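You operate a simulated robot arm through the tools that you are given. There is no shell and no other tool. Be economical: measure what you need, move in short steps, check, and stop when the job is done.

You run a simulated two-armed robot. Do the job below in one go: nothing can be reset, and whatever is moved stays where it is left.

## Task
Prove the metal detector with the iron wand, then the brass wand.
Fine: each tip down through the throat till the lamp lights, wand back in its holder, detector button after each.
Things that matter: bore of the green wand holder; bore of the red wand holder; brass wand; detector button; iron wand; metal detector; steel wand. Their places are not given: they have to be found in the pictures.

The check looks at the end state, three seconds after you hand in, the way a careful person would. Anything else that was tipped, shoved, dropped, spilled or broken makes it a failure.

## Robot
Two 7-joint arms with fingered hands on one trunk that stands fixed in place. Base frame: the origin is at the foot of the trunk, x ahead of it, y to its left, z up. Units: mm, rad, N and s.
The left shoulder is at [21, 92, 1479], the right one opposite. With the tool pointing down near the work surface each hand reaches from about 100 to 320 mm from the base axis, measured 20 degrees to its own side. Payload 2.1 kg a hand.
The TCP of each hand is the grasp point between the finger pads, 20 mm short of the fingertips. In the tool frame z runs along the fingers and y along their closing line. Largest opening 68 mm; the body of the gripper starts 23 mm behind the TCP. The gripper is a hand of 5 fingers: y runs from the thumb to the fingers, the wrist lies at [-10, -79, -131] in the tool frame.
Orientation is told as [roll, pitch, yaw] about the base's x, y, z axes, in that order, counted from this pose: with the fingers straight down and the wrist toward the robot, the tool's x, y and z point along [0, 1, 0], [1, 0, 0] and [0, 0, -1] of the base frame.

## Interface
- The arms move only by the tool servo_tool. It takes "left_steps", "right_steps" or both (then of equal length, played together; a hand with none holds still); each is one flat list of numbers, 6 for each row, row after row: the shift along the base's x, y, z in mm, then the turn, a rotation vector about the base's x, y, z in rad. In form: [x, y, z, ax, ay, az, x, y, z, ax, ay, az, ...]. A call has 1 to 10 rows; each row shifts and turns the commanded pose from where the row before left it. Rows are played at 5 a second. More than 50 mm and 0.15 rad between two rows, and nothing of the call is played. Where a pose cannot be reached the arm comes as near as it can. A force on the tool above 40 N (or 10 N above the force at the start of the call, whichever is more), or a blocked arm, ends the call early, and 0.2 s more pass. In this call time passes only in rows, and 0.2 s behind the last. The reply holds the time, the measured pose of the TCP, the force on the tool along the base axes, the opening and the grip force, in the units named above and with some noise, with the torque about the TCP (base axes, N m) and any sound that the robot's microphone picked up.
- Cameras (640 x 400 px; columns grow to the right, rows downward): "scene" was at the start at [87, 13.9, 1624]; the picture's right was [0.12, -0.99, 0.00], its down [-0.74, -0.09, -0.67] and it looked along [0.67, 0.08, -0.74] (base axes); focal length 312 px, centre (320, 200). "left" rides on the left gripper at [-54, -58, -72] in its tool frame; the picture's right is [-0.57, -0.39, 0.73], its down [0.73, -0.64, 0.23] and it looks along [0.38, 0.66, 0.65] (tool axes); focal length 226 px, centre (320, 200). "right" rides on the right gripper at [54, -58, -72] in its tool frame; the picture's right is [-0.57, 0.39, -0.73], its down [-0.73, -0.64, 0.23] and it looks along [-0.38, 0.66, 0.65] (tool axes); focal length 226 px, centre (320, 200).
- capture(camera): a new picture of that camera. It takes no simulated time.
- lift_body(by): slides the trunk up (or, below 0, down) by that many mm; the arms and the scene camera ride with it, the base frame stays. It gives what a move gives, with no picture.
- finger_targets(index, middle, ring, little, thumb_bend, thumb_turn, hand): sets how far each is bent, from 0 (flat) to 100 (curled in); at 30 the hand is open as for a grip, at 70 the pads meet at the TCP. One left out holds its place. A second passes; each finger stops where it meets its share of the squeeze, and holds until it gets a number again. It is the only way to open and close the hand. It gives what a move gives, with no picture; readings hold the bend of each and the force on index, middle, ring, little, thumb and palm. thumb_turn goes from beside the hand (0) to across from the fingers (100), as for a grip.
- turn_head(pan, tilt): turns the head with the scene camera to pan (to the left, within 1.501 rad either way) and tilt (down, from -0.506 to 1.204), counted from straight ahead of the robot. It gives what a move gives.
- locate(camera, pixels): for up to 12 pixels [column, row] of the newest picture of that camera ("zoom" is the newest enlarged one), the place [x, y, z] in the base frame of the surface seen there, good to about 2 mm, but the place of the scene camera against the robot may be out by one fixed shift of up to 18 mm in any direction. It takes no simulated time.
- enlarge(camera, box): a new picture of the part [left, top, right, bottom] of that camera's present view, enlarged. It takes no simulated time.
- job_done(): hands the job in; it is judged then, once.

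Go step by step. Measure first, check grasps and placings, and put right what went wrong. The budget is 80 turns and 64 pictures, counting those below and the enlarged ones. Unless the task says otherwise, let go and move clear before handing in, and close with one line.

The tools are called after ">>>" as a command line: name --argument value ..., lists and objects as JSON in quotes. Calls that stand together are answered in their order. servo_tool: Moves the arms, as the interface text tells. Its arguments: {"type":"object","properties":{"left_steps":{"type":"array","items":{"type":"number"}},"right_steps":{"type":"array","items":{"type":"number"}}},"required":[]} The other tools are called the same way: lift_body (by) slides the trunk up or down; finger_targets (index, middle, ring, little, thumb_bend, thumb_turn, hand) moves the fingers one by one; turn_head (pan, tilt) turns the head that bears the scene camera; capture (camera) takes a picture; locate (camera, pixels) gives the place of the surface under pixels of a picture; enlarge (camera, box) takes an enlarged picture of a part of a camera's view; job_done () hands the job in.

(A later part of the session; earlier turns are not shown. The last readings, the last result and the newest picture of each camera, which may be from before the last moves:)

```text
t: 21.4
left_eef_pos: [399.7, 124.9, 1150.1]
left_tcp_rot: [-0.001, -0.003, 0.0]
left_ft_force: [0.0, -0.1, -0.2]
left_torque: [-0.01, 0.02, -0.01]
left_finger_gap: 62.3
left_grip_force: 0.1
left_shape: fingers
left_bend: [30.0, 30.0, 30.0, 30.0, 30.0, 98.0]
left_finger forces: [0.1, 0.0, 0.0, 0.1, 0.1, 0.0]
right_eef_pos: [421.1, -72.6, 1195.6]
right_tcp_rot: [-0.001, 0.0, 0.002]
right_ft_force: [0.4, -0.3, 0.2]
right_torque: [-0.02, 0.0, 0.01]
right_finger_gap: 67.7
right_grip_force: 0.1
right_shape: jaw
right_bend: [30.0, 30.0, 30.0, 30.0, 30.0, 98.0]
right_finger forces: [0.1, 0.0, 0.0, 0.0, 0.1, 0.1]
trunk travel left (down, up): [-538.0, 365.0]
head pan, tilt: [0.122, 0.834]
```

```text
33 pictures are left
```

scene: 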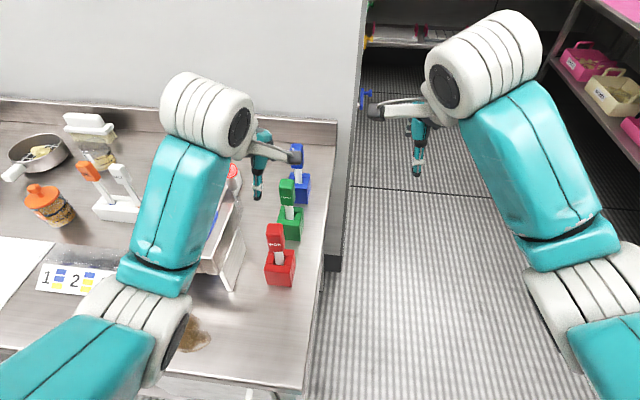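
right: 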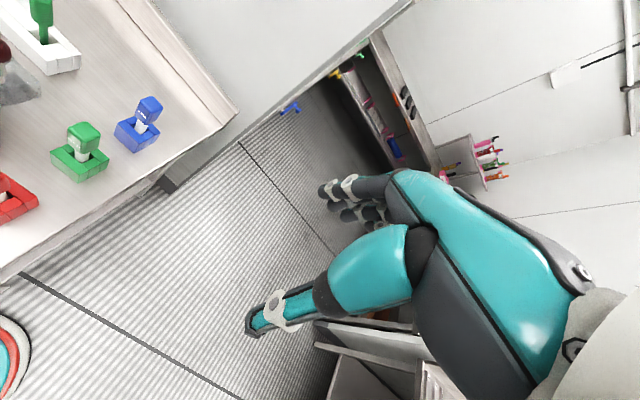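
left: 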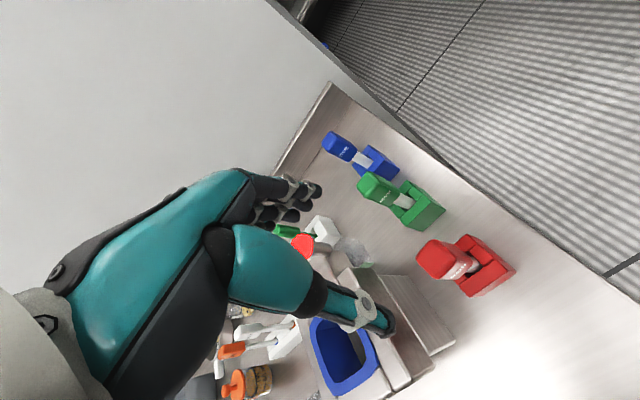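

The iron wand is seated upright and the lamp stays lit at (303,243), waiting for the button. I'll curl all but the index finger and see where its tip is.

>>> finger_targets --hand "left" --index 45 --middle 100 --ring 100 --little 100

>>> enlarge --camera "left" --box '[200, 150, 420, 350]'

>>> enlarge --camera "scene" --box '[200, 90, 320, 240]'

```text
t: 22.4
left_eef_pos: [398.4, 123.4, 1149.5]
left_tcp_rot: [-0.004, 0.001, 0.001]
left_ft_force: [0.0, -0.7, -0.3]
left_torque: [-0.01, -0.03, 0.0]
left_finger_gap: 50.0
left_grip_force: 0.0
left_shape: fingers
left_bend: [45.0, 100.0, 100.0, 100.0, 30.0, 98.0]
left_finger forces: [0.0, 0.0, 0.1, 0.2, 0.0, 0.0]
right_eef_pos: [420.4, -70.3, 1194.9]
right_tcp_rot: [0.002, 0.001, 0.004]
right_ft_force: [0.0, 0.4, 0.1]
right_torque: [-0.01, 0.01, 0.0]
right_finger_gap: 67.8
right_grip_force: 0.2
right_shape: jaw
right_bend: [30.0, 30.0, 30.0, 30.0, 30.0, 98.0]
right_finger forces: [0.0, 0.1, 0.0, 0.0, 0.0, 0.0]
trunk travel left (down, up): [-538.0, 365.0]
head pan, tilt: [0.122, 0.834]
```

```text
2.00 times, centred on (310, 250) of left
```

zoom: 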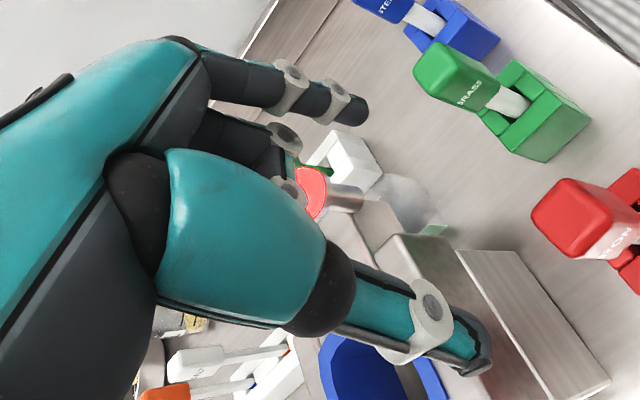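

```text
2.67 times, centred on (260, 165) of scene
```

zoom: 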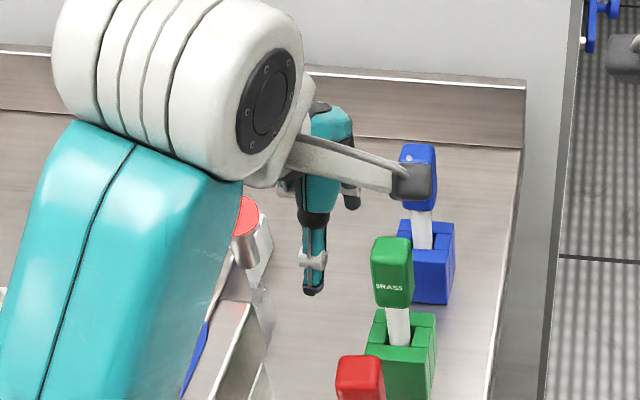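

>>> capture --camera "left"

>>> locate --camera "left" --pixels '[[340, 205], [335, 203], [330, 199], [310, 192], [383, 331], [390, 330], [375, 325], [300, 240], [305, 250], [380, 318]]'

```text
30 pictures are left
```

left: 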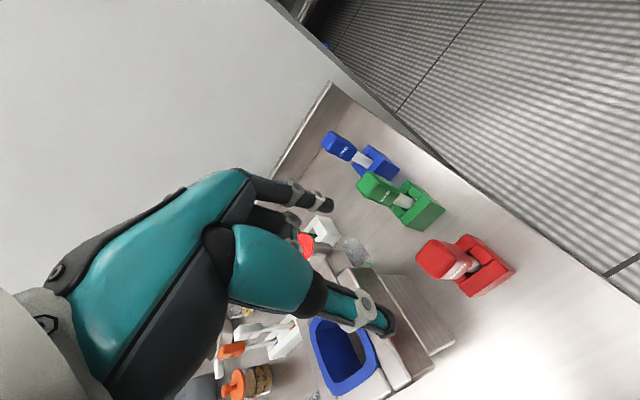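

```text
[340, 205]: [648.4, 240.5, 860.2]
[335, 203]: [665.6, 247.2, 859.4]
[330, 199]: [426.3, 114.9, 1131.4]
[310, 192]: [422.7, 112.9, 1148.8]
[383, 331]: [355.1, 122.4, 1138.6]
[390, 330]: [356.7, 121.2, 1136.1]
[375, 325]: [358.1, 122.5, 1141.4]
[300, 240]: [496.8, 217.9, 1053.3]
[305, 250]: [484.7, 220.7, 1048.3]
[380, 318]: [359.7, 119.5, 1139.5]
```

Index tip is about (+30,−5,−20) from the TCP. For the button at (480,282) the TCP must be at (450,287); I'll go there high, then partway down.

>>> servo_tool --left_steps '[6, 40, 0, 0, 0, 0, 15, 40, 0, 0, 0, 0, 15, 43, 0, 0, 0, 0, 16, 40, 0, 0, 0, 0, 0, 0, -40, 0, 0, 0, 0, 0, -35, 0, 0, 0, 0, 0, 0, 0, 0, 0]'

>>> capture --camera "left"

>>> enlarge --camera "scene" --box '[120, 100, 280, 260]'

```text
t: 24.0
left_eef_pos: [449.4, 287.0, 1076.3]
left_tcp_rot: [-0.001, -0.001, 0.0]
left_ft_force: [0.3, -1.1, -0.2]
left_torque: [-0.01, 0.0, -0.04]
left_finger_gap: 50.2
left_grip_force: 0.1
left_shape: fingers
left_bend: [45.0, 100.0, 100.0, 100.0, 30.0, 98.0]
left_finger forces: [0.0, 0.1, 0.0, 0.0, 0.0, 0.1]
right_eef_pos: [421.1, -70.8, 1194.5]
right_tcp_rot: [0.001, -0.001, 0.002]
right_ft_force: [0.1, -0.4, 0.0]
right_torque: [0.04, 0.0, -0.02]
right_finger_gap: 67.6
right_grip_force: 0.1
right_shape: jaw
right_bend: [30.0, 30.0, 30.0, 30.0, 30.0, 98.0]
right_finger forces: [0.0, 0.0, 0.0, 0.1, 0.0, 0.0]
trunk travel left (down, up): [-538.0, 365.0]
head pan, tilt: [0.122, 0.834]
```

```text
29 pictures are left
```

left: 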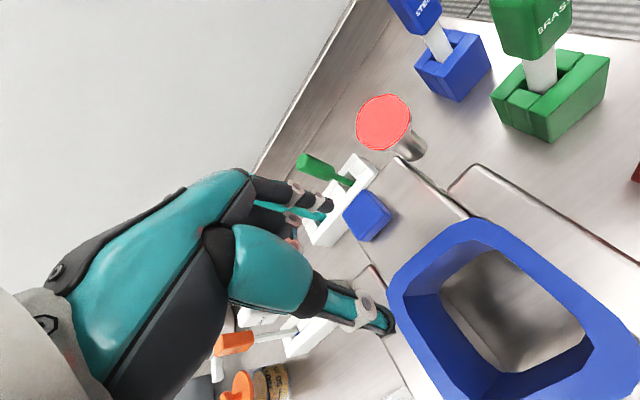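

```text
2.50 times, centred on (200, 180) of scene
```

zoom: 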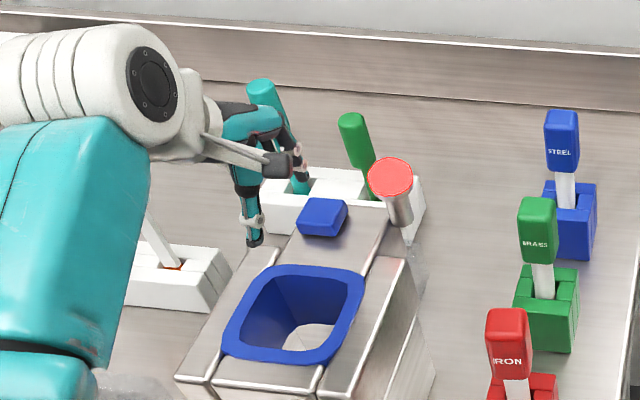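

The teal tool stands close behind the hand; I'll measure it, the button and the index tip.

>>> locate --camera "left" --pixels '[[360, 212], [378, 204], [365, 232], [380, 225], [328, 203], [322, 208], [300, 213], [265, 205], [310, 163], [348, 182], [385, 325], [385, 115]]'

>>> locate --camera "zoom" --pixels '[[260, 90], [275, 120], [345, 125], [322, 205], [322, 218], [300, 180], [298, 165]]'

```text
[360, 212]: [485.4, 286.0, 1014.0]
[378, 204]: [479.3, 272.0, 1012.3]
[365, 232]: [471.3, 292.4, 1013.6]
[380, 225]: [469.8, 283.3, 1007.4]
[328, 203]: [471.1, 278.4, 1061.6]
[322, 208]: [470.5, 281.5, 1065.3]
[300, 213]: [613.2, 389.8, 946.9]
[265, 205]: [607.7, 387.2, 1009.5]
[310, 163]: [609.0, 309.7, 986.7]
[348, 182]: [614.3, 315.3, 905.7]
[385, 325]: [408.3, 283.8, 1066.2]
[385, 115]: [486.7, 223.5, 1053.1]
```

```text
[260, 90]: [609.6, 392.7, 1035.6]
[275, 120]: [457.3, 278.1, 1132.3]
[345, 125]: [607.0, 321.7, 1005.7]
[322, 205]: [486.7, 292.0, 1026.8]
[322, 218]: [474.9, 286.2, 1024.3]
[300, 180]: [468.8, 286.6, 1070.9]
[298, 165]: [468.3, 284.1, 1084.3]
```

Tools are far (x≈610), index tip is at about (475,282), button centre (480,283,1014). Shift +5 in x, lower and press gently.

>>> servo_tool --left_steps '[5, 0, -15, 0, 0, 0, 0, 0, -15, 0, 0, 0, 0, 0, -6, 0, 0, 0, 0, 0, -3, 0, 0, 0, 0, 0, -2, 0, 0, 0, 0, 0, -2, 0, 0, 0, 0, 0, -2, 0, 0, 0]'

>>> capture --camera "left"

```text
t: 25.6
left_eef_pos: [455.3, 287.8, 1031.7]
left_tcp_rot: [-0.001, -0.002, -0.001]
left_ft_force: [-0.6, 0.9, 1.9]
left_torque: [0.01, -0.06, 0.02]
left_finger_gap: 50.3
left_grip_force: 0.8
left_shape: fingers
left_bend: [45.0, 100.0, 100.0, 100.0, 30.0, 98.0]
left_finger forces: [1.9, 0.0, 0.0, 0.0, 0.1, 0.0]
right_eef_pos: [420.6, -71.2, 1194.5]
right_tcp_rot: [0.001, 0.0, 0.003]
right_ft_force: [-1.3, -0.2, 0.5]
right_torque: [-0.01, 0.02, -0.04]
right_finger_gap: 67.9
right_grip_force: 0.0
right_shape: jaw
right_bend: [30.0, 30.0, 30.0, 30.0, 30.0, 98.0]
right_finger forces: [0.0, 0.0, 0.1, 0.1, 0.0, 0.0]
trunk travel left (down, up): [-538.0, 365.0]
head pan, tilt: [0.122, 0.834]
heard: click
```

```text
27 pictures are left
```

left: 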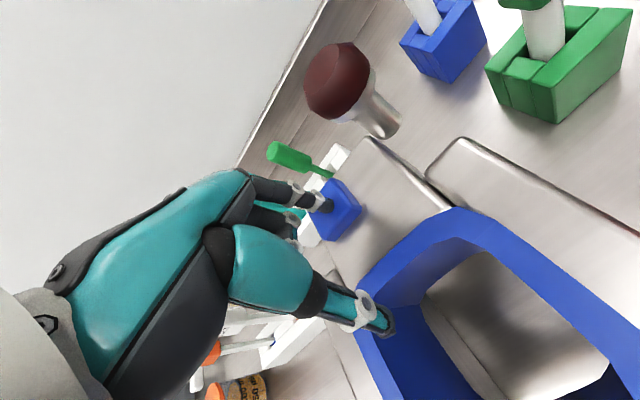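

Click heard and the lamp is dark. Raise, travel over the brass wand, and reopen the fingers.

>>> servo_tool --left_steps '[0, 0, 20, 0, 0, 0, 0, 0, 35, 0, 0, 0, 0, 0, 35, 0, 0, 0, 0, 0, 29, 0, 0, 0, 10, -40, 0, 0, 0, 0, 14, -40, 0, 0, 0, 0, 14, -42, 0, 0, 0, 0, 13, -41, 0, 0, 0, 0, 0, 0, 0, 0, 0, 0]'

>>> finger_targets --hand "left" --index 30 --middle 30 --ring 30 --little 30 --thumb_bend 30

>>> capture --camera "left"

>>> enlarge --camera "left" --box '[360, 190, 520, 310]'

```text
t: 27.6
left_eef_pos: [509.0, 125.0, 1147.7]
left_tcp_rot: [-0.001, -0.001, 0.0]
left_ft_force: [0.7, 0.5, -0.1]
left_torque: [-0.02, 0.01, 0.01]
left_finger_gap: 50.3
left_grip_force: 0.0
left_shape: fingers
left_bend: [45.0, 100.0, 100.0, 100.0, 30.0, 98.0]
left_finger forces: [0.1, 0.0, 0.0, 0.1, 0.1, 0.0]
right_eef_pos: [420.6, -70.2, 1195.9]
right_tcp_rot: [0.0, 0.001, 0.002]
right_ft_force: [0.7, -0.4, 0.1]
right_torque: [-0.04, -0.03, -0.01]
right_finger_gap: 67.8
right_grip_force: 0.0
right_shape: jaw
right_bend: [30.0, 30.0, 30.0, 30.0, 30.0, 98.0]
right_finger forces: [0.1, 0.0, 0.1, 0.1, 0.1, 0.0]
trunk travel left (down, up): [-538.0, 365.0]
head pan, tilt: [0.122, 0.834]
```

```text
t: 28.6
left_eef_pos: [508.6, 125.3, 1147.3]
left_tcp_rot: [-0.001, 0.001, -0.001]
left_ft_force: [0.2, -0.9, 0.3]
left_torque: [-0.03, 0.0, -0.02]
left_finger_gap: 62.1
left_grip_force: 0.0
left_shape: fingers
left_bend: [30.0, 30.0, 30.0, 30.0, 30.0, 98.0]
left_finger forces: [0.0, 0.0, 0.0, 0.0, 0.0, 0.0]
right_eef_pos: [420.1, -71.7, 1195.3]
right_tcp_rot: [0.001, 0.0, 0.001]
right_ft_force: [0.0, 0.3, 0.2]
right_torque: [0.02, 0.02, 0.03]
right_finger_gap: 67.7
right_grip_force: 0.2
right_shape: jaw
right_bend: [30.0, 30.0, 30.0, 30.0, 30.0, 98.0]
right_finger forces: [0.1, 0.1, 0.0, 0.1, 0.1, 0.1]
trunk travel left (down, up): [-538.0, 365.0]
head pan, tilt: [0.122, 0.834]
```

```text
26 pictures are left
```

left: 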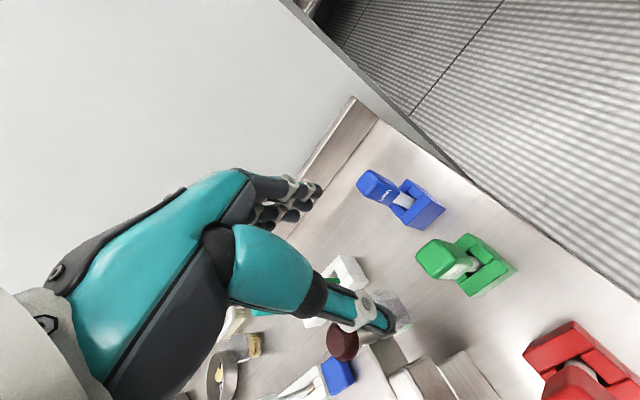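

```text
3.33 times, centred on (440, 250) of left
```

zoom: 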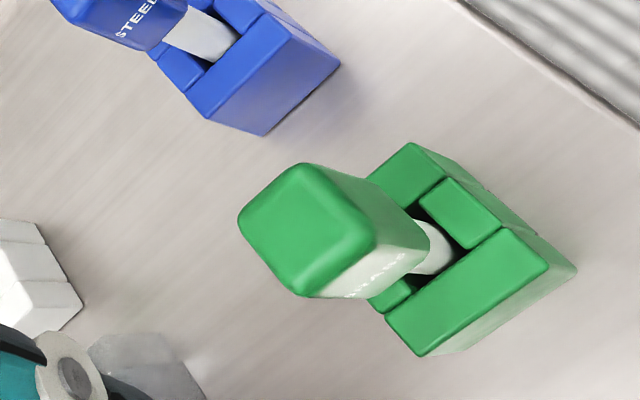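

Over the brass wand. Measure its handle top corners and the holder.

>>> locate --camera "zoom" --pixels '[[242, 218], [300, 170], [365, 238], [305, 290], [302, 228], [400, 215], [345, 290], [436, 180], [500, 232], [410, 145], [545, 265], [415, 352]]'

```text
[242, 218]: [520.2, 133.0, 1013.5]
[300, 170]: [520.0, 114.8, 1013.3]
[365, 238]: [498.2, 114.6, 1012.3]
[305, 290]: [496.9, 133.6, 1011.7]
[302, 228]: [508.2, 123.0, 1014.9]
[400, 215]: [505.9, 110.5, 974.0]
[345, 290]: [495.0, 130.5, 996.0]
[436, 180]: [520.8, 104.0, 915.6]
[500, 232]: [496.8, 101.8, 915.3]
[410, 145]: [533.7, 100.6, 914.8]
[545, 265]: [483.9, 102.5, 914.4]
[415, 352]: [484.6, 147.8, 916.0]
```

Brass handle centre (508.5,124), bore centre (508.8,124). Since the grip pulls objects ~7 mm toward the thumb, I'll place the TCP 7 mm further in x and descend.

>>> servo_tool --left_steps '[4, -1, -40, 0, 0, 0, 3, 0, -40, 0, 0, 0, 0, 0, -35, 0, 0, 0, 0, 0, -25, 0, 0, 0, 0, 0, -9, 0, 0, 0, 0, 0, 0, 0, 0, 0]'

>>> finger_targets --hand "left" --index 70 --middle 70 --ring 70 --little 70 --thumb_bend 70

>>> capture --camera "left"

```text
t: 30.0
left_eef_pos: [495.4, 122.4, 1005.9]
left_tcp_rot: [0.001, -0.002, 0.0]
left_ft_force: [-0.4, 0.4, 0.0]
left_torque: [0.0, -0.01, 0.0]
left_finger_gap: 62.1
left_grip_force: 0.0
left_shape: fingers
left_bend: [30.0, 30.0, 30.0, 30.0, 30.0, 98.0]
left_finger forces: [0.1, 0.0, 0.1, 0.0, 0.0, 0.1]
left hand out of reach, approached as far as the arm can: row 3, 4
right_eef_pos: [420.5, -70.3, 1194.1]
right_tcp_rot: [0.0, 0.001, 0.001]
right_ft_force: [0.4, 0.2, -0.4]
right_torque: [-0.05, 0.01, 0.03]
right_finger_gap: 67.6
right_grip_force: 0.1
right_shape: jaw
right_bend: [30.0, 30.0, 30.0, 30.0, 30.0, 98.0]
right_finger forces: [0.0, 0.1, 0.0, 0.0, 0.1, 0.0]
trunk travel left (down, up): [-538.0, 365.0]
head pan, tilt: [0.122, 0.834]
```

```text
t: 31.0
left_eef_pos: [497.4, 122.7, 1005.5]
left_tcp_rot: [0.0, -0.002, 0.001]
left_ft_force: [15.7, 2.0, 6.9]
left_torque: [0.05, -0.42, -0.02]
left_finger_gap: 19.1
left_grip_force: 12.2
left_shape: fingers
left_bend: [51.0, 55.0, 64.0, 70.0, 61.0, 97.0]
left_finger forces: [8.6, 8.9, 3.2, 0.0, 2.9, 0.0]
right_eef_pos: [422.7, -70.4, 1194.5]
right_tcp_rot: [0.001, 0.002, 0.001]
right_ft_force: [-0.4, -0.2, 0.1]
right_torque: [-0.02, 0.01, -0.03]
right_finger_gap: 67.7
right_grip_force: 0.1
right_shape: jaw
right_bend: [30.0, 30.0, 30.0, 30.0, 30.0, 98.0]
right_finger forces: [0.0, 0.0, 0.0, 0.0, 0.0, 0.1]
trunk travel left (down, up): [-538.0, 365.0]
head pan, tilt: [0.122, 0.834]
```

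```text
24 pictures are left
```

left: 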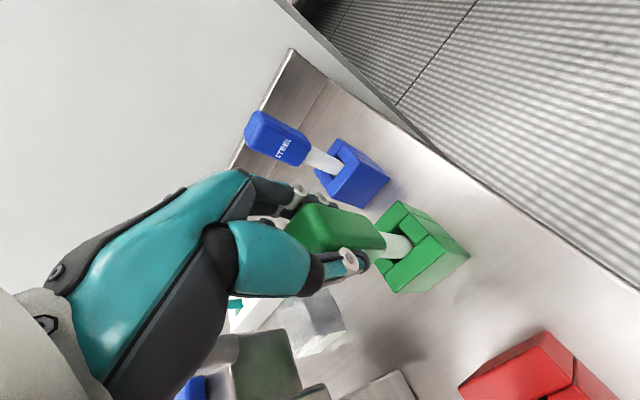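

The arm ran out of reach (TCP 497, not 515), so the grip is side-loading the wand. I'll release, rise and lower the trunk for more reach.

>>> finger_targets --hand "left" --index 30 --middle 30 --ring 30 --little 30 --thumb_bend 30

>>> servo_tool --left_steps '[0, 0, 20, 0, 0, 0, 0, 0, 40, 0, 0, 0, 0, 0, 40, 0, 0, 0, 0, 0, 40, 0, 0, 0, 0, 0, 40, 0, 0, 0, 0, 0, 40, 0, 0, 0, 0, 0, 0, 0, 0, 0]'

>>> capture --camera "left"

```text
t: 32.0
left_eef_pos: [496.1, 121.9, 1006.1]
left_tcp_rot: [0.0, -0.002, -0.001]
left_ft_force: [0.1, 0.5, 0.3]
left_torque: [0.01, -0.01, 0.03]
left_finger_gap: 62.1
left_grip_force: 0.0
left_shape: fingers
left_bend: [30.0, 30.0, 30.0, 30.0, 30.0, 98.0]
left_finger forces: [0.0, 0.1, 0.0, 0.0, 0.0, 0.0]
right_eef_pos: [419.5, -70.7, 1195.6]
right_tcp_rot: [0.001, 0.0, 0.001]
right_ft_force: [-0.4, -0.6, 0.6]
right_torque: [-0.02, 0.0, 0.01]
right_finger_gap: 67.6
right_grip_force: 0.1
right_shape: jaw
right_bend: [30.0, 30.0, 30.0, 30.0, 30.0, 98.0]
right_finger forces: [0.0, 0.1, 0.0, 0.1, 0.0, 0.0]
trunk travel left (down, up): [-538.0, 365.0]
head pan, tilt: [0.122, 0.834]
```

```text
t: 33.6
left_eef_pos: [499.2, 121.3, 1224.7]
left_tcp_rot: [-0.001, 0.0, -0.002]
left_ft_force: [-0.7, 0.2, -0.2]
left_torque: [0.01, 0.0, 0.0]
left_finger_gap: 62.3
left_grip_force: 0.1
left_shape: fingers
left_bend: [30.0, 30.0, 30.0, 30.0, 30.0, 98.0]
left_finger forces: [0.1, 0.0, 0.0, 0.0, 0.1, 0.0]
right_eef_pos: [419.8, -71.5, 1194.9]
right_tcp_rot: [-0.001, -0.001, 0.0]
right_ft_force: [0.4, 0.1, -0.1]
right_torque: [0.01, -0.01, -0.01]
right_finger_gap: 67.9
right_grip_force: 0.0
right_shape: jaw
right_bend: [30.0, 30.0, 30.0, 30.0, 30.0, 98.0]
right_finger forces: [0.1, 0.1, 0.1, 0.1, 0.0, 0.0]
trunk travel left (down, up): [-538.0, 365.0]
head pan, tilt: [0.122, 0.834]
```

```text
23 pictures are left
```

left: 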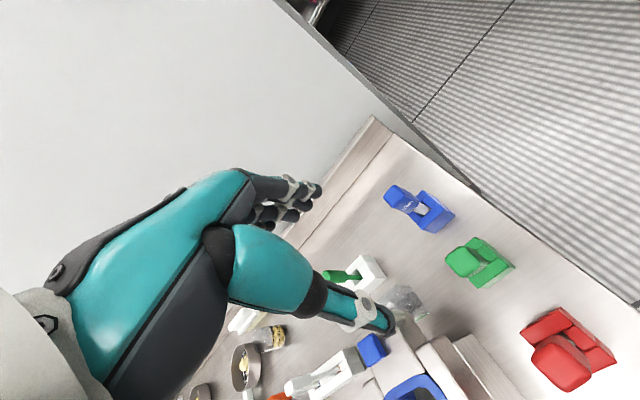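

The brass wand stands properly in its holder. Lower the trunk 100 mm.

>>> lift_body --by -100

>>> capture --camera "scene"

```text
t: 34.9
left_eef_pos: [497.9, 122.3, 1125.3]
left_tcp_rot: [-0.001, 0.0, 0.0]
left_ft_force: [-0.6, 1.0, -0.1]
left_torque: [0.01, -0.02, -0.02]
left_finger_gap: 62.3
left_grip_force: 0.0
left_shape: fingers
left_bend: [30.0, 30.0, 30.0, 30.0, 30.0, 98.0]
left_finger forces: [0.0, 0.0, 0.1, 0.1, 0.0, 0.1]
right_eef_pos: [419.9, -71.4, 1094.3]
right_tcp_rot: [-0.001, -0.001, 0.001]
right_ft_force: [0.2, -0.1, -0.2]
right_torque: [-0.03, 0.0, -0.02]
right_finger_gap: 67.6
right_grip_force: 0.0
right_shape: jaw
right_bend: [30.0, 30.0, 30.0, 30.0, 30.0, 98.0]
right_finger forces: [0.1, 0.0, 0.0, 0.1, 0.0, 0.0]
trunk travel left (down, up): [-438.0, 465.0]
head pan, tilt: [0.122, 0.834]
```

```text
22 pictures are left
```

scene: 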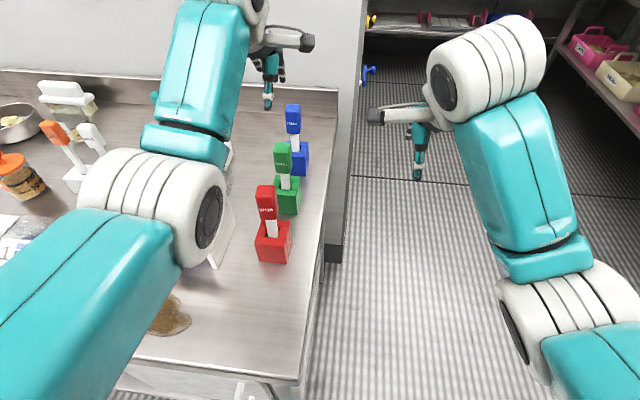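

Elbow lies above the detector area; check its height, and the wand.

>>> locate --camera "scene" --pixels '[[205, 245], [208, 218], [160, 190], [222, 190], [150, 260], [100, 330], [185, 140], [283, 148], [285, 158]]'

>>> enlarge --camera "left" --box '[340, 170, 540, 320]'

```text
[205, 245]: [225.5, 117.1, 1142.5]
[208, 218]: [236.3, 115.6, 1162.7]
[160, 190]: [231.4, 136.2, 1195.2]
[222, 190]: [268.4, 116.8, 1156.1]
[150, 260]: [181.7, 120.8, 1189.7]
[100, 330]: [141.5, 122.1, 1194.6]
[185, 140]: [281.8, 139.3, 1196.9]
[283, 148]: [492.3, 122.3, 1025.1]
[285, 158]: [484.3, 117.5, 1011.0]
```

```text
2.67 times, centred on (440, 245) of left
```

zoom: 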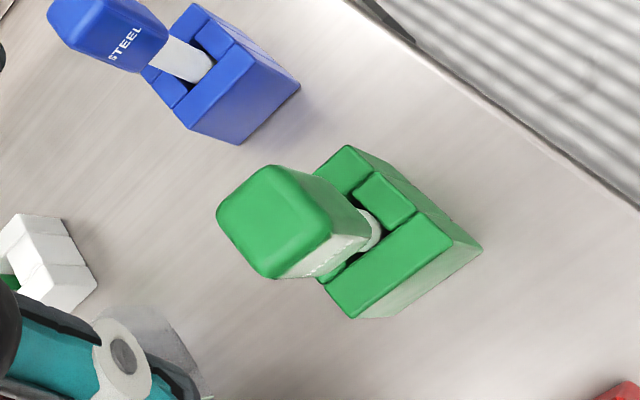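

Arm heights are ≥1130: clear. Measure the brass handle again.

>>> locate --camera "zoom" --pixels '[[220, 212], [272, 170], [330, 235], [268, 275], [275, 222], [350, 215], [384, 174], [440, 222], [348, 148], [448, 240], [352, 315]]'

```text
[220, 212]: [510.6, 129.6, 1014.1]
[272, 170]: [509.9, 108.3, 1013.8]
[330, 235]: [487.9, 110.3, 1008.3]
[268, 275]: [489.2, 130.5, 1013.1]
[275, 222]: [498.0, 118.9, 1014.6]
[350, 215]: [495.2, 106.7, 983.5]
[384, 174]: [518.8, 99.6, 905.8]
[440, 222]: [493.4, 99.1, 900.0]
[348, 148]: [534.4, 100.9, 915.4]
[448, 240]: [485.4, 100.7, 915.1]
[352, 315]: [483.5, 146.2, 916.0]
```

The brass handle now leans slightly (top centre 499.5,119; bore 508.8,124). I'll go to TCP (515,123,998) so closing straightens it, and check reach before gripping.

>>> servo_tool --left_steps '[10, 1, -25, 0, 0, 0, 7, 0, -25, 0, 0, 0, 0, 0, -30, 0, 0, 0, 0, 0, -30, 0, 0, 0, 0, 0, -17, 0, 0, 0, 0, 0, 0, 0, 0, 0]'

>>> capture --camera "left"

```text
t: 36.3
left_eef_pos: [513.0, 122.6, 998.0]
left_tcp_rot: [-0.002, 0.0, 0.0]
left_ft_force: [-0.3, -0.2, -0.1]
left_torque: [-0.01, 0.0, 0.0]
left_finger_gap: 62.3
left_grip_force: 0.0
left_shape: fingers
left_bend: [30.0, 30.0, 30.0, 30.0, 30.0, 98.0]
left_finger forces: [0.0, 0.0, 0.1, 0.0, 0.0, 0.0]
right_eef_pos: [420.5, -70.3, 1095.1]
right_tcp_rot: [0.0, 0.001, 0.002]
right_ft_force: [0.6, 0.9, -0.3]
right_torque: [0.03, 0.04, 0.0]
right_finger_gap: 67.7
right_grip_force: 0.0
right_shape: jaw
right_bend: [30.0, 30.0, 30.0, 30.0, 30.0, 98.0]
right_finger forces: [0.0, 0.1, 0.0, 0.0, 0.1, 0.0]
trunk travel left (down, up): [-438.0, 465.0]
head pan, tilt: [0.122, 0.834]
```

```text
20 pictures are left
```

left: 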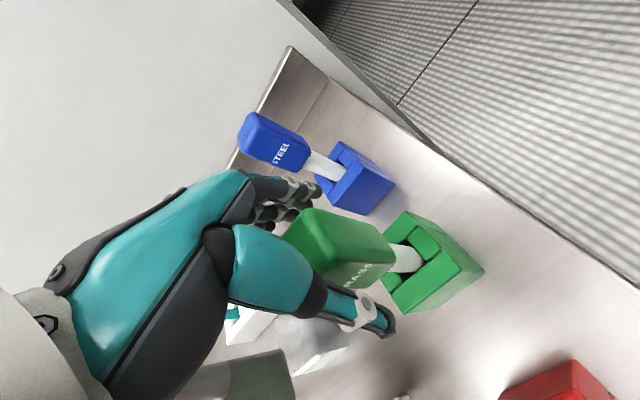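

Reached (513,122.6,998) with the handle between thumb and fingers. Close.

>>> finger_targets --hand "left" --index 70 --middle 70 --ring 70 --little 70 --thumb_bend 70

```text
t: 37.3
left_eef_pos: [513.4, 121.7, 999.3]
left_tcp_rot: [-0.002, 0.0, 0.0]
left_ft_force: [0.4, 0.0, -0.4]
left_torque: [0.06, -0.03, 0.01]
left_finger_gap: 18.7
left_grip_force: 8.3
left_shape: fingers
left_bend: [59.0, 63.0, 68.0, 70.0, 52.0, 96.0]
left_finger forces: [3.8, 3.5, 1.0, 0.1, 7.6, 0.0]
right_eef_pos: [420.3, -70.4, 1094.7]
right_tcp_rot: [-0.001, 0.001, 0.002]
right_ft_force: [-0.1, -0.7, 0.5]
right_torque: [-0.01, 0.0, -0.02]
right_finger_gap: 67.8
right_grip_force: 0.0
right_shape: jaw
right_bend: [30.0, 30.0, 30.0, 30.0, 30.0, 98.0]
right_finger forces: [0.1, 0.1, 0.0, 0.0, 0.1, 0.0]
trunk travel left (down, up): [-438.0, 465.0]
head pan, tilt: [0.122, 0.834]
```

Solid, nearly force-free grip. Lift straight up.

>>> servo_tool --left_steps '[0, 0, 10, 0, 0, 0, 0, 0, 15, 0, 0, 0, 0, 0, 20, 0, 0, 0, 0, 0, 30, 0, 0, 0, 0, 0, 35, 0, 0, 0, 0, 0, 35, 0, 0, 0, 0, 0, 30, 0, 0, 0, 0, 0, 0, 0, 0, 0]'

>>> enlarge --camera "left" --box '[280, 160, 560, 335]'

>>> locate --camera "zoom" --pixels '[[340, 230], [320, 200]]'

```text
t: 39.1
left_eef_pos: [513.7, 123.1, 1173.2]
left_tcp_rot: [-0.001, -0.001, 0.0]
left_ft_force: [0.2, 0.4, -0.3]
left_torque: [0.0, -0.03, 0.01]
left_finger_gap: 18.8
left_grip_force: 6.9
left_shape: fingers
left_bend: [60.0, 63.0, 68.0, 70.0, 52.0, 95.0]
left_finger forces: [3.6, 3.2, 0.9, 0.0, 7.4, 0.0]
right_eef_pos: [420.4, -71.2, 1094.6]
right_tcp_rot: [-0.001, 0.001, 0.001]
right_ft_force: [0.4, -0.1, -0.7]
right_torque: [0.0, -0.03, -0.01]
right_finger_gap: 67.9
right_grip_force: 0.1
right_shape: jaw
right_bend: [30.0, 30.0, 30.0, 30.0, 30.0, 98.0]
right_finger forces: [0.0, 0.0, 0.0, 0.0, 0.1, 0.0]
trunk travel left (down, up): [-438.0, 465.0]
head pan, tilt: [0.122, 0.834]
```

```text
2.29 times, centred on (420, 248) of left
```

zoom: 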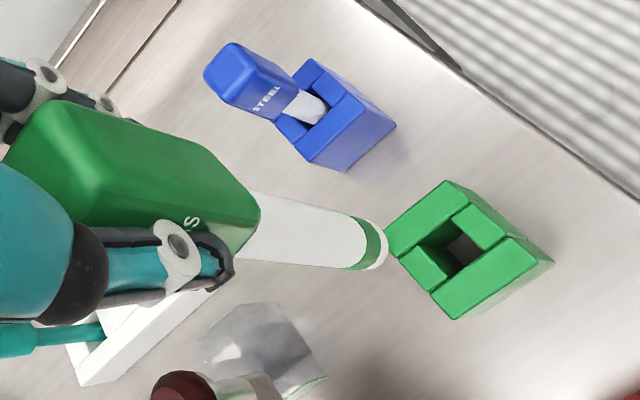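

```text
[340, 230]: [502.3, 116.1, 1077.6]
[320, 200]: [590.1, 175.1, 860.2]
```

Brass wand is out and held as before. Go around the lamp: up 20, back in x, then across in y to the throat.

>>> servo_tool --left_steps '[0, 0, 20, 0, 0, 0, -36, 0, 0, 0, 0, 0, -36, 0, 0, 0, 0, 0, -36, 0, 0, 0, 0, 0, 0, 38, 0, 0, 0, 0, 0, 38, 0, 0, 0, 0, 0, 38, 0, 0, 0, 0, 0, 38, 0, 0, 0, 0, 0, 0, 0, 0, 0, 0]'

>>> capture --camera "left"

```text
t: 41.1
left_eef_pos: [441.2, 274.8, 1191.1]
left_tcp_rot: [-0.002, 0.0, 0.001]
left_ft_force: [-0.6, 0.8, -0.6]
left_torque: [-0.02, -0.01, 0.01]
left_finger_gap: 18.8
left_grip_force: 7.6
left_shape: fingers
left_bend: [60.0, 63.0, 69.0, 70.0, 52.0, 95.0]
left_finger forces: [3.6, 3.1, 0.8, 0.0, 7.0, 0.1]
left hand out of reach, approached as far as the arm can: row 4
right_eef_pos: [419.8, -70.7, 1095.4]
right_tcp_rot: [-0.001, 0.001, 0.002]
right_ft_force: [-0.2, -0.7, 0.7]
right_torque: [0.01, 0.02, -0.03]
right_finger_gap: 67.8
right_grip_force: 0.1
right_shape: jaw
right_bend: [30.0, 30.0, 30.0, 30.0, 30.0, 98.0]
right_finger forces: [0.1, 0.0, 0.0, 0.0, 0.1, 0.0]
trunk travel left (down, up): [-438.0, 465.0]
head pan, tilt: [0.122, 0.834]
```

```text
18 pictures are left
```

left: 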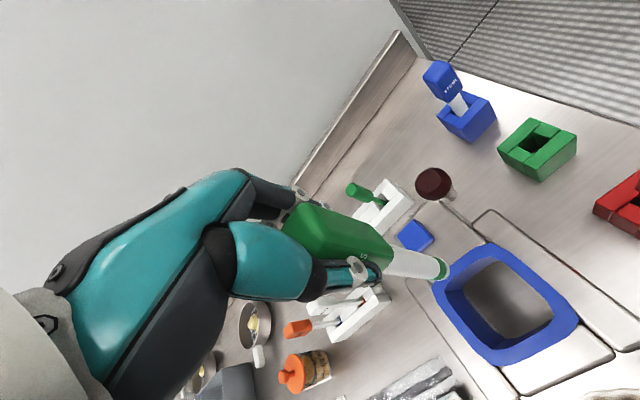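

One x row was clipped (x=441). Complete the −36 mm now.

>>> servo_tool --left_steps '[-18, 0, 0, 0, 0, 0, -18, 0, 0, 0, 0, 0, 0, 0, 0, 0, 0, 0]'

>>> enlarge --camera "left" --box '[360, 160, 600, 360]'

```text
t: 41.9
left_eef_pos: [404.3, 275.3, 1192.7]
left_tcp_rot: [-0.002, 0.001, 0.001]
left_ft_force: [-0.1, 0.5, -0.1]
left_torque: [0.01, 0.02, 0.02]
left_finger_gap: 18.3
left_grip_force: 7.0
left_shape: fingers
left_bend: [60.0, 63.0, 69.0, 70.0, 52.0, 95.0]
left_finger forces: [3.6, 3.1, 0.8, 0.0, 6.9, 0.1]
right_eef_pos: [419.8, -70.7, 1095.2]
right_tcp_rot: [-0.002, 0.001, 0.003]
right_ft_force: [-0.6, 0.0, -0.9]
right_torque: [0.05, 0.02, -0.02]
right_finger_gap: 67.7
right_grip_force: 0.1
right_shape: jaw
right_bend: [30.0, 30.0, 30.0, 30.0, 30.0, 98.0]
right_finger forces: [0.1, 0.0, 0.1, 0.1, 0.1, 0.0]
trunk travel left (down, up): [-438.0, 465.0]
head pan, tilt: [0.122, 0.834]
```

```text
2.00 times, centred on (480, 260) of left
```

zoom: 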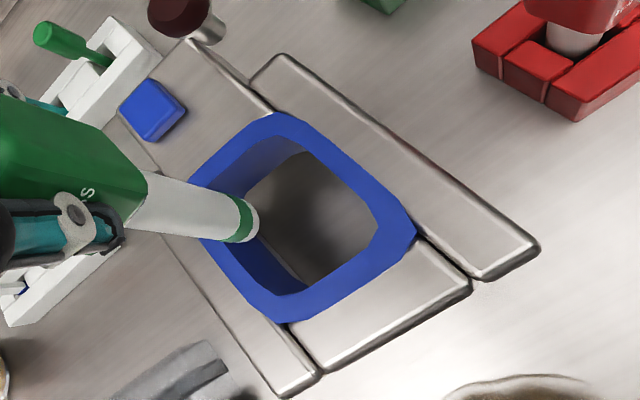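

Positioned like the iron wand was. Lower to z≈1094 and look at the lamp.

>>> servo_tool --left_steps '[0, 0, -20, 0, 0, 0, 0, 0, -20, 0, 0, 0, 0, 0, -20, 0, 0, 0, 0, 0, -20, 0, 0, 0, 0, 0, -18, 0, 0, 0, 0, 0, 0, 0, 0, 0]'

>>> capture --camera "left"

```text
t: 43.3
left_eef_pos: [405.8, 275.7, 1096.3]
left_tcp_rot: [-0.004, 0.001, 0.0]
left_ft_force: [0.0, -0.1, -0.1]
left_torque: [0.03, 0.01, 0.01]
left_finger_gap: 18.5
left_grip_force: 7.1
left_shape: fingers
left_bend: [60.0, 64.0, 69.0, 70.0, 52.0, 95.0]
left_finger forces: [3.6, 2.9, 0.7, 0.1, 6.8, 0.0]
right_eef_pos: [420.6, -70.3, 1095.5]
right_tcp_rot: [-0.001, 0.0, 0.001]
right_ft_force: [0.2, -0.6, 0.5]
right_torque: [0.03, 0.01, 0.0]
right_finger_gap: 67.9
right_grip_force: 0.0
right_shape: jaw
right_bend: [30.0, 30.0, 30.0, 30.0, 30.0, 98.0]
right_finger forces: [0.1, 0.0, 0.0, 0.0, 0.1, 0.0]
trunk travel left (down, up): [-438.0, 465.0]
head pan, tilt: [0.122, 0.834]
```

```text
16 pictures are left
```

left: 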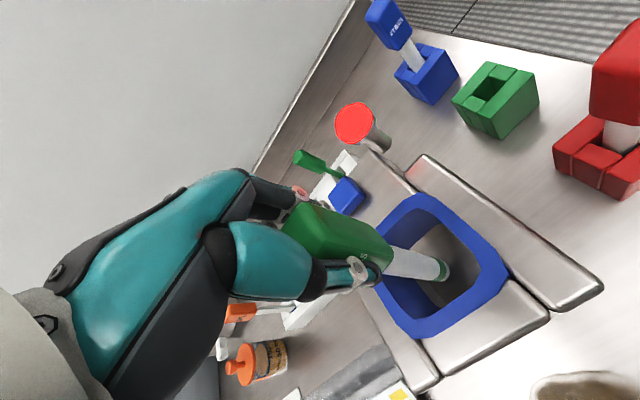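

The lamp is lit. Raise and go back the same way to the green holder.

>>> servo_tool --left_steps '[0, 0, 30, 0, 0, 0, 0, 0, 33, 0, 0, 0, 0, 0, 35, 0, 0, 0, 36, 0, 0, 0, 0, 0, 0, -38, 0, 0, 0, 0, 0, -38, 0, 0, 0, 0, 0, -38, 0, 0, 0, 0, 0, -38, 0, 0, 0, 0, 36, 0, 0, 0, 0, 0, 36, 0, 0, 0, 0, 0]'

>>> servo_tool --left_steps '[0, 0, -35, 0, 0, 0, 0, 0, -35, 0, 0, 0, 0, 0, -35, 0, 0, 0, 0, 0, -25, 0, 0, 0, 0, 0, 0, 0, 0, 0]'

>>> enlarge --camera "left" --box '[380, 205, 500, 285]'

```text
t: 45.5
left_eef_pos: [513.7, 122.7, 1194.9]
left_tcp_rot: [0.001, -0.006, -0.004]
left_ft_force: [-0.4, 0.4, -1.0]
left_torque: [0.0, -0.02, -0.01]
left_finger_gap: 17.8
left_grip_force: 6.6
left_shape: fingers
left_bend: [60.0, 64.0, 70.0, 70.0, 52.0, 95.0]
left_finger forces: [3.5, 2.9, 0.6, 0.0, 6.5, 0.1]
right_eef_pos: [420.3, -71.7, 1094.5]
right_tcp_rot: [-0.001, 0.001, 0.002]
right_ft_force: [0.7, 0.1, -0.4]
right_torque: [0.01, -0.02, 0.01]
right_finger_gap: 67.6
right_grip_force: 0.1
right_shape: jaw
right_bend: [30.0, 30.0, 30.0, 30.0, 30.0, 98.0]
right_finger forces: [0.0, 0.0, 0.1, 0.0, 0.1, 0.0]
trunk travel left (down, up): [-438.0, 465.0]
head pan, tilt: [0.122, 0.834]
```

```text
t: 46.7
left_eef_pos: [513.1, 124.2, 1062.3]
left_tcp_rot: [-0.002, 0.001, 0.001]
left_ft_force: [0.8, -0.8, -0.3]
left_torque: [-0.03, 0.03, 0.01]
left_finger_gap: 17.9
left_grip_force: 6.6
left_shape: fingers
left_bend: [60.0, 64.0, 70.0, 70.0, 52.0, 95.0]
left_finger forces: [3.3, 2.8, 0.5, 0.0, 6.3, 0.0]
right_eef_pos: [420.6, -69.9, 1094.6]
right_tcp_rot: [0.0, -0.001, 0.001]
right_ft_force: [-0.1, -0.1, 0.2]
right_torque: [-0.01, 0.0, 0.0]
right_finger_gap: 67.6
right_grip_force: 0.0
right_shape: jaw
right_bend: [30.0, 30.0, 30.0, 30.0, 30.0, 98.0]
right_finger forces: [0.1, 0.0, 0.1, 0.0, 0.1, 0.1]
trunk travel left (down, up): [-438.0, 465.0]
head pan, tilt: [0.122, 0.834]
```

```text
5.00 times, centred on (440, 245) of left
```

zoom: 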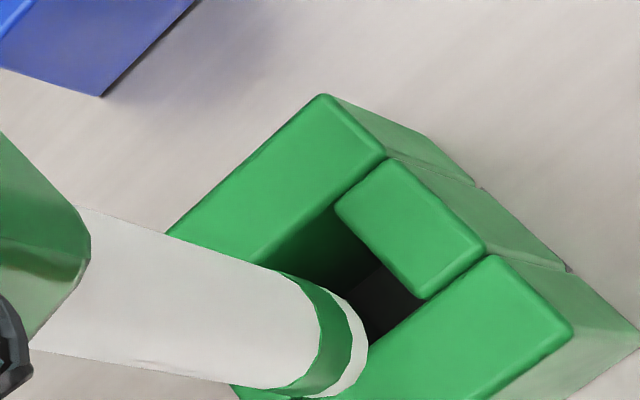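

Tip is ~15 mm above the green holder. Measure tip rim and bore.

>>> locate --camera "zoom" --pixels '[[338, 293], [362, 335], [358, 365], [340, 390], [320, 392], [337, 207], [425, 296], [385, 160], [484, 246], [100, 230], [100, 290], [100, 345]]'

>>> locate --camera "zoom" --pixels '[[250, 270], [250, 320], [250, 375], [300, 300], [300, 340], [280, 380], [325, 98], [570, 330], [245, 250], [365, 385], [320, 320], [180, 300]]'

```text
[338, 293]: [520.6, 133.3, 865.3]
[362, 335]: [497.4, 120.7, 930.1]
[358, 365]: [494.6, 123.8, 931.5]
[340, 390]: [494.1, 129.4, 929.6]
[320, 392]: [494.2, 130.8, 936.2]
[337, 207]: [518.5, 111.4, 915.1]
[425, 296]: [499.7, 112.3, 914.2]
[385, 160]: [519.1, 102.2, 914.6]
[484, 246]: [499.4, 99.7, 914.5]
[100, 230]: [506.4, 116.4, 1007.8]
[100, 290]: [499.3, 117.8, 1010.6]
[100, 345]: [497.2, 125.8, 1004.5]
```

```text
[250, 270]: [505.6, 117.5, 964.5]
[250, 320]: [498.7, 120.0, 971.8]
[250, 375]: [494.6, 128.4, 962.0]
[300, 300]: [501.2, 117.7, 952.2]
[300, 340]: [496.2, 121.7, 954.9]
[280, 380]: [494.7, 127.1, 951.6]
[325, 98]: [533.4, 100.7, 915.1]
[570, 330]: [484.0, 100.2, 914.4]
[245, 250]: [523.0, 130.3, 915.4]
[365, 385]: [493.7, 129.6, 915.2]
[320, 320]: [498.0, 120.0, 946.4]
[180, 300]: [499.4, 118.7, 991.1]
```

Tip centre is about (502.5,126) against bore (508.8,124), with a slight lean. Correct with small rotations plus +2 mm x, then re-check.

>>> servo_tool --left_steps '[1, 0, 0, -0.006, -0.015, 0, 1, 0, 0, -0.006, -0.015, 0, 0, 0, 0, 0, 0, 0]'

>>> enlarge --camera "left" --box '[380, 205, 500, 285]'

>>> locate --camera "zoom" --pixels '[[362, 335], [358, 365], [340, 390], [320, 392], [250, 270], [250, 320], [250, 375], [300, 300], [280, 380], [100, 230], [100, 290], [100, 345]]'

```text
t: 47.5
left_eef_pos: [514.9, 124.3, 1063.7]
left_tcp_rot: [-0.015, -0.032, 0.001]
left_ft_force: [-0.1, -0.1, 0.3]
left_torque: [0.01, -0.01, 0.01]
left_finger_gap: 17.7
left_grip_force: 6.7
left_shape: fingers
left_bend: [60.0, 64.0, 70.0, 70.0, 52.0, 95.0]
left_finger forces: [3.4, 2.7, 0.5, 0.0, 6.3, 0.0]
right_eef_pos: [421.0, -70.8, 1095.8]
right_tcp_rot: [0.0, 0.001, 0.002]
right_ft_force: [-0.3, 0.4, 0.3]
right_torque: [-0.01, -0.02, 0.02]
right_finger_gap: 67.8
right_grip_force: 0.1
right_shape: jaw
right_bend: [30.0, 30.0, 30.0, 30.0, 30.0, 98.0]
right_finger forces: [0.0, 0.0, 0.1, 0.0, 0.1, 0.0]
trunk travel left (down, up): [-438.0, 465.0]
head pan, tilt: [0.122, 0.834]
```

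```text
5.00 times, centred on (440, 245) of left
```

zoom: 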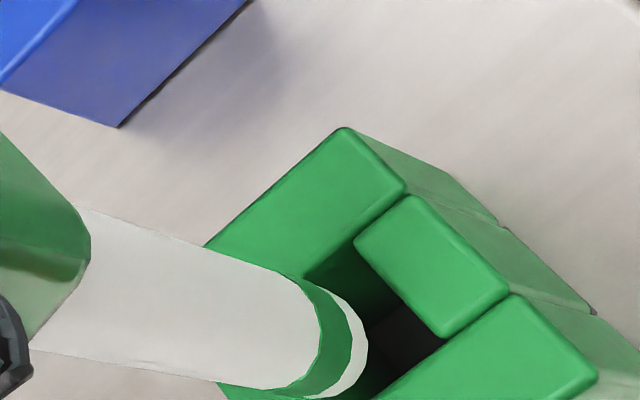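

```text
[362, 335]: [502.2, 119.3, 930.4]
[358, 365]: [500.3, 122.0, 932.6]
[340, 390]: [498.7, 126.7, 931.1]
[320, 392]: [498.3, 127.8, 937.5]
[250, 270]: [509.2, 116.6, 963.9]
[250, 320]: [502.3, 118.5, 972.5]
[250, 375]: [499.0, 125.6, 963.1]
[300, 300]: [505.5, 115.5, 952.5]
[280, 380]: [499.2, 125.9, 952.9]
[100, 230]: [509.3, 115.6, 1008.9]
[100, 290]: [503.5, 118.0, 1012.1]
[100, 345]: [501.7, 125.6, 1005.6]
```

Now need about +2 mm x, −0.5 y. Shift and insert.

>>> servo_tool --left_steps '[2, -0.5, 0, 0, 0, 0, 0, 0, -8, 0, 0, 0, 0, 0, -8, 0, 0, 0, 0, 0, -8, 0, 0, 0, 0, 0, 0, 0, 0, 0]'

>>> enlarge --camera "left" --box '[380, 205, 500, 285]'

```text
t: 48.7
left_eef_pos: [518.1, 123.6, 1039.2]
left_tcp_rot: [-0.015, -0.033, 0.0]
left_ft_force: [0.9, 0.4, -0.8]
left_torque: [-0.01, -0.01, 0.0]
left_finger_gap: 17.8
left_grip_force: 6.3
left_shape: fingers
left_bend: [60.0, 64.0, 70.0, 70.0, 52.0, 95.0]
left_finger forces: [3.4, 2.8, 0.5, 0.0, 6.3, 0.0]
right_eef_pos: [421.1, -70.4, 1095.3]
right_tcp_rot: [0.0, 0.0, 0.001]
right_ft_force: [0.4, 0.0, 0.2]
right_torque: [0.0, 0.03, 0.0]
right_finger_gap: 67.7
right_grip_force: 0.0
right_shape: jaw
right_bend: [30.0, 30.0, 30.0, 30.0, 30.0, 98.0]
right_finger forces: [0.1, 0.0, 0.1, 0.1, 0.0, 0.1]
trunk travel left (down, up): [-438.0, 465.0]
head pan, tilt: [0.122, 0.834]
```

```text
5.00 times, centred on (440, 245) of left
```

zoom: 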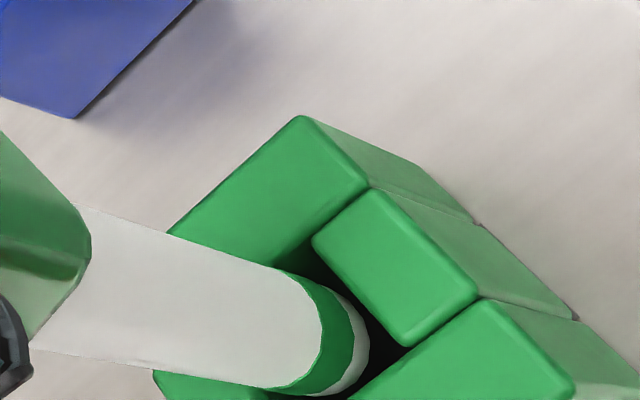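

Tip is in the bore with no force. Continue down, gently at the end.

>>> servo_tool --left_steps '[0, 0, -10, 0, 0, 0, 0, 0, -10, 0, 0, 0, 0, 0, -10, 0, 0, 0, 0, 0, -5, 0, 0, 0, 0, 0, -3, 0, 0, 0, 0, 0, -1, 0, 0, 0, 0, 0, -1, 0, 0, 0, 0, 0, -1, 0, 0, 0, 0, 0, 0, 0, 0, 0]'

>>> capture --camera "left"

```text
t: 50.7
left_eef_pos: [517.6, 123.6, 998.0]
left_tcp_rot: [-0.013, -0.03, 0.0]
left_ft_force: [-0.1, -0.5, -0.5]
left_torque: [0.03, -0.01, -0.02]
left_finger_gap: 18.1
left_grip_force: 6.7
left_shape: fingers
left_bend: [60.0, 64.0, 70.0, 70.0, 52.0, 95.0]
left_finger forces: [3.4, 2.7, 0.5, 0.1, 6.3, 0.0]
right_eef_pos: [420.5, -70.6, 1095.0]
right_tcp_rot: [0.0, 0.002, 0.001]
right_ft_force: [0.1, -0.7, -0.7]
right_torque: [-0.01, 0.05, 0.02]
right_finger_gap: 67.8
right_grip_force: 0.0
right_shape: jaw
right_bend: [30.0, 30.0, 30.0, 30.0, 30.0, 98.0]
right_finger forces: [0.1, 0.0, 0.1, 0.0, 0.0, 0.0]
trunk travel left (down, up): [-438.0, 465.0]
head pan, tilt: [0.122, 0.834]
```

```text
12 pictures are left
```

left: 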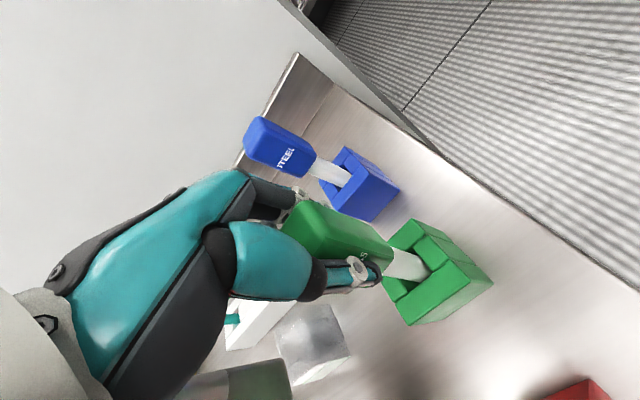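

>>> servo_tool --left_steps '[0, 0, -1, 0, 0, 0, 0, 0, -1, 0, 0, 0, 0, 0, 0, 0, 0, 0]'

```text
t: 51.5
left_eef_pos: [516.0, 123.4, 997.2]
left_tcp_rot: [-0.014, -0.032, 0.0]
left_ft_force: [0.9, -0.1, 6.6]
left_torque: [0.0, -0.01, 0.03]
left_finger_gap: 18.0
left_grip_force: 7.1
left_shape: fingers
left_bend: [61.0, 64.0, 70.0, 70.0, 52.0, 95.0]
left_finger forces: [3.6, 3.2, 0.5, 0.0, 7.1, 0.0]
right_eef_pos: [418.7, -70.8, 1095.4]
right_tcp_rot: [-0.001, 0.0, 0.001]
right_ft_force: [0.2, 0.1, -0.3]
right_torque: [0.02, -0.01, 0.02]
right_finger_gap: 67.7
right_grip_force: 0.1
right_shape: jaw
right_bend: [30.0, 30.0, 30.0, 30.0, 30.0, 98.0]
right_finger forces: [0.1, 0.1, 0.1, 0.1, 0.0, 0.0]
trunk travel left (down, up): [-438.0, 465.0]
head pan, tilt: [0.122, 0.834]
```

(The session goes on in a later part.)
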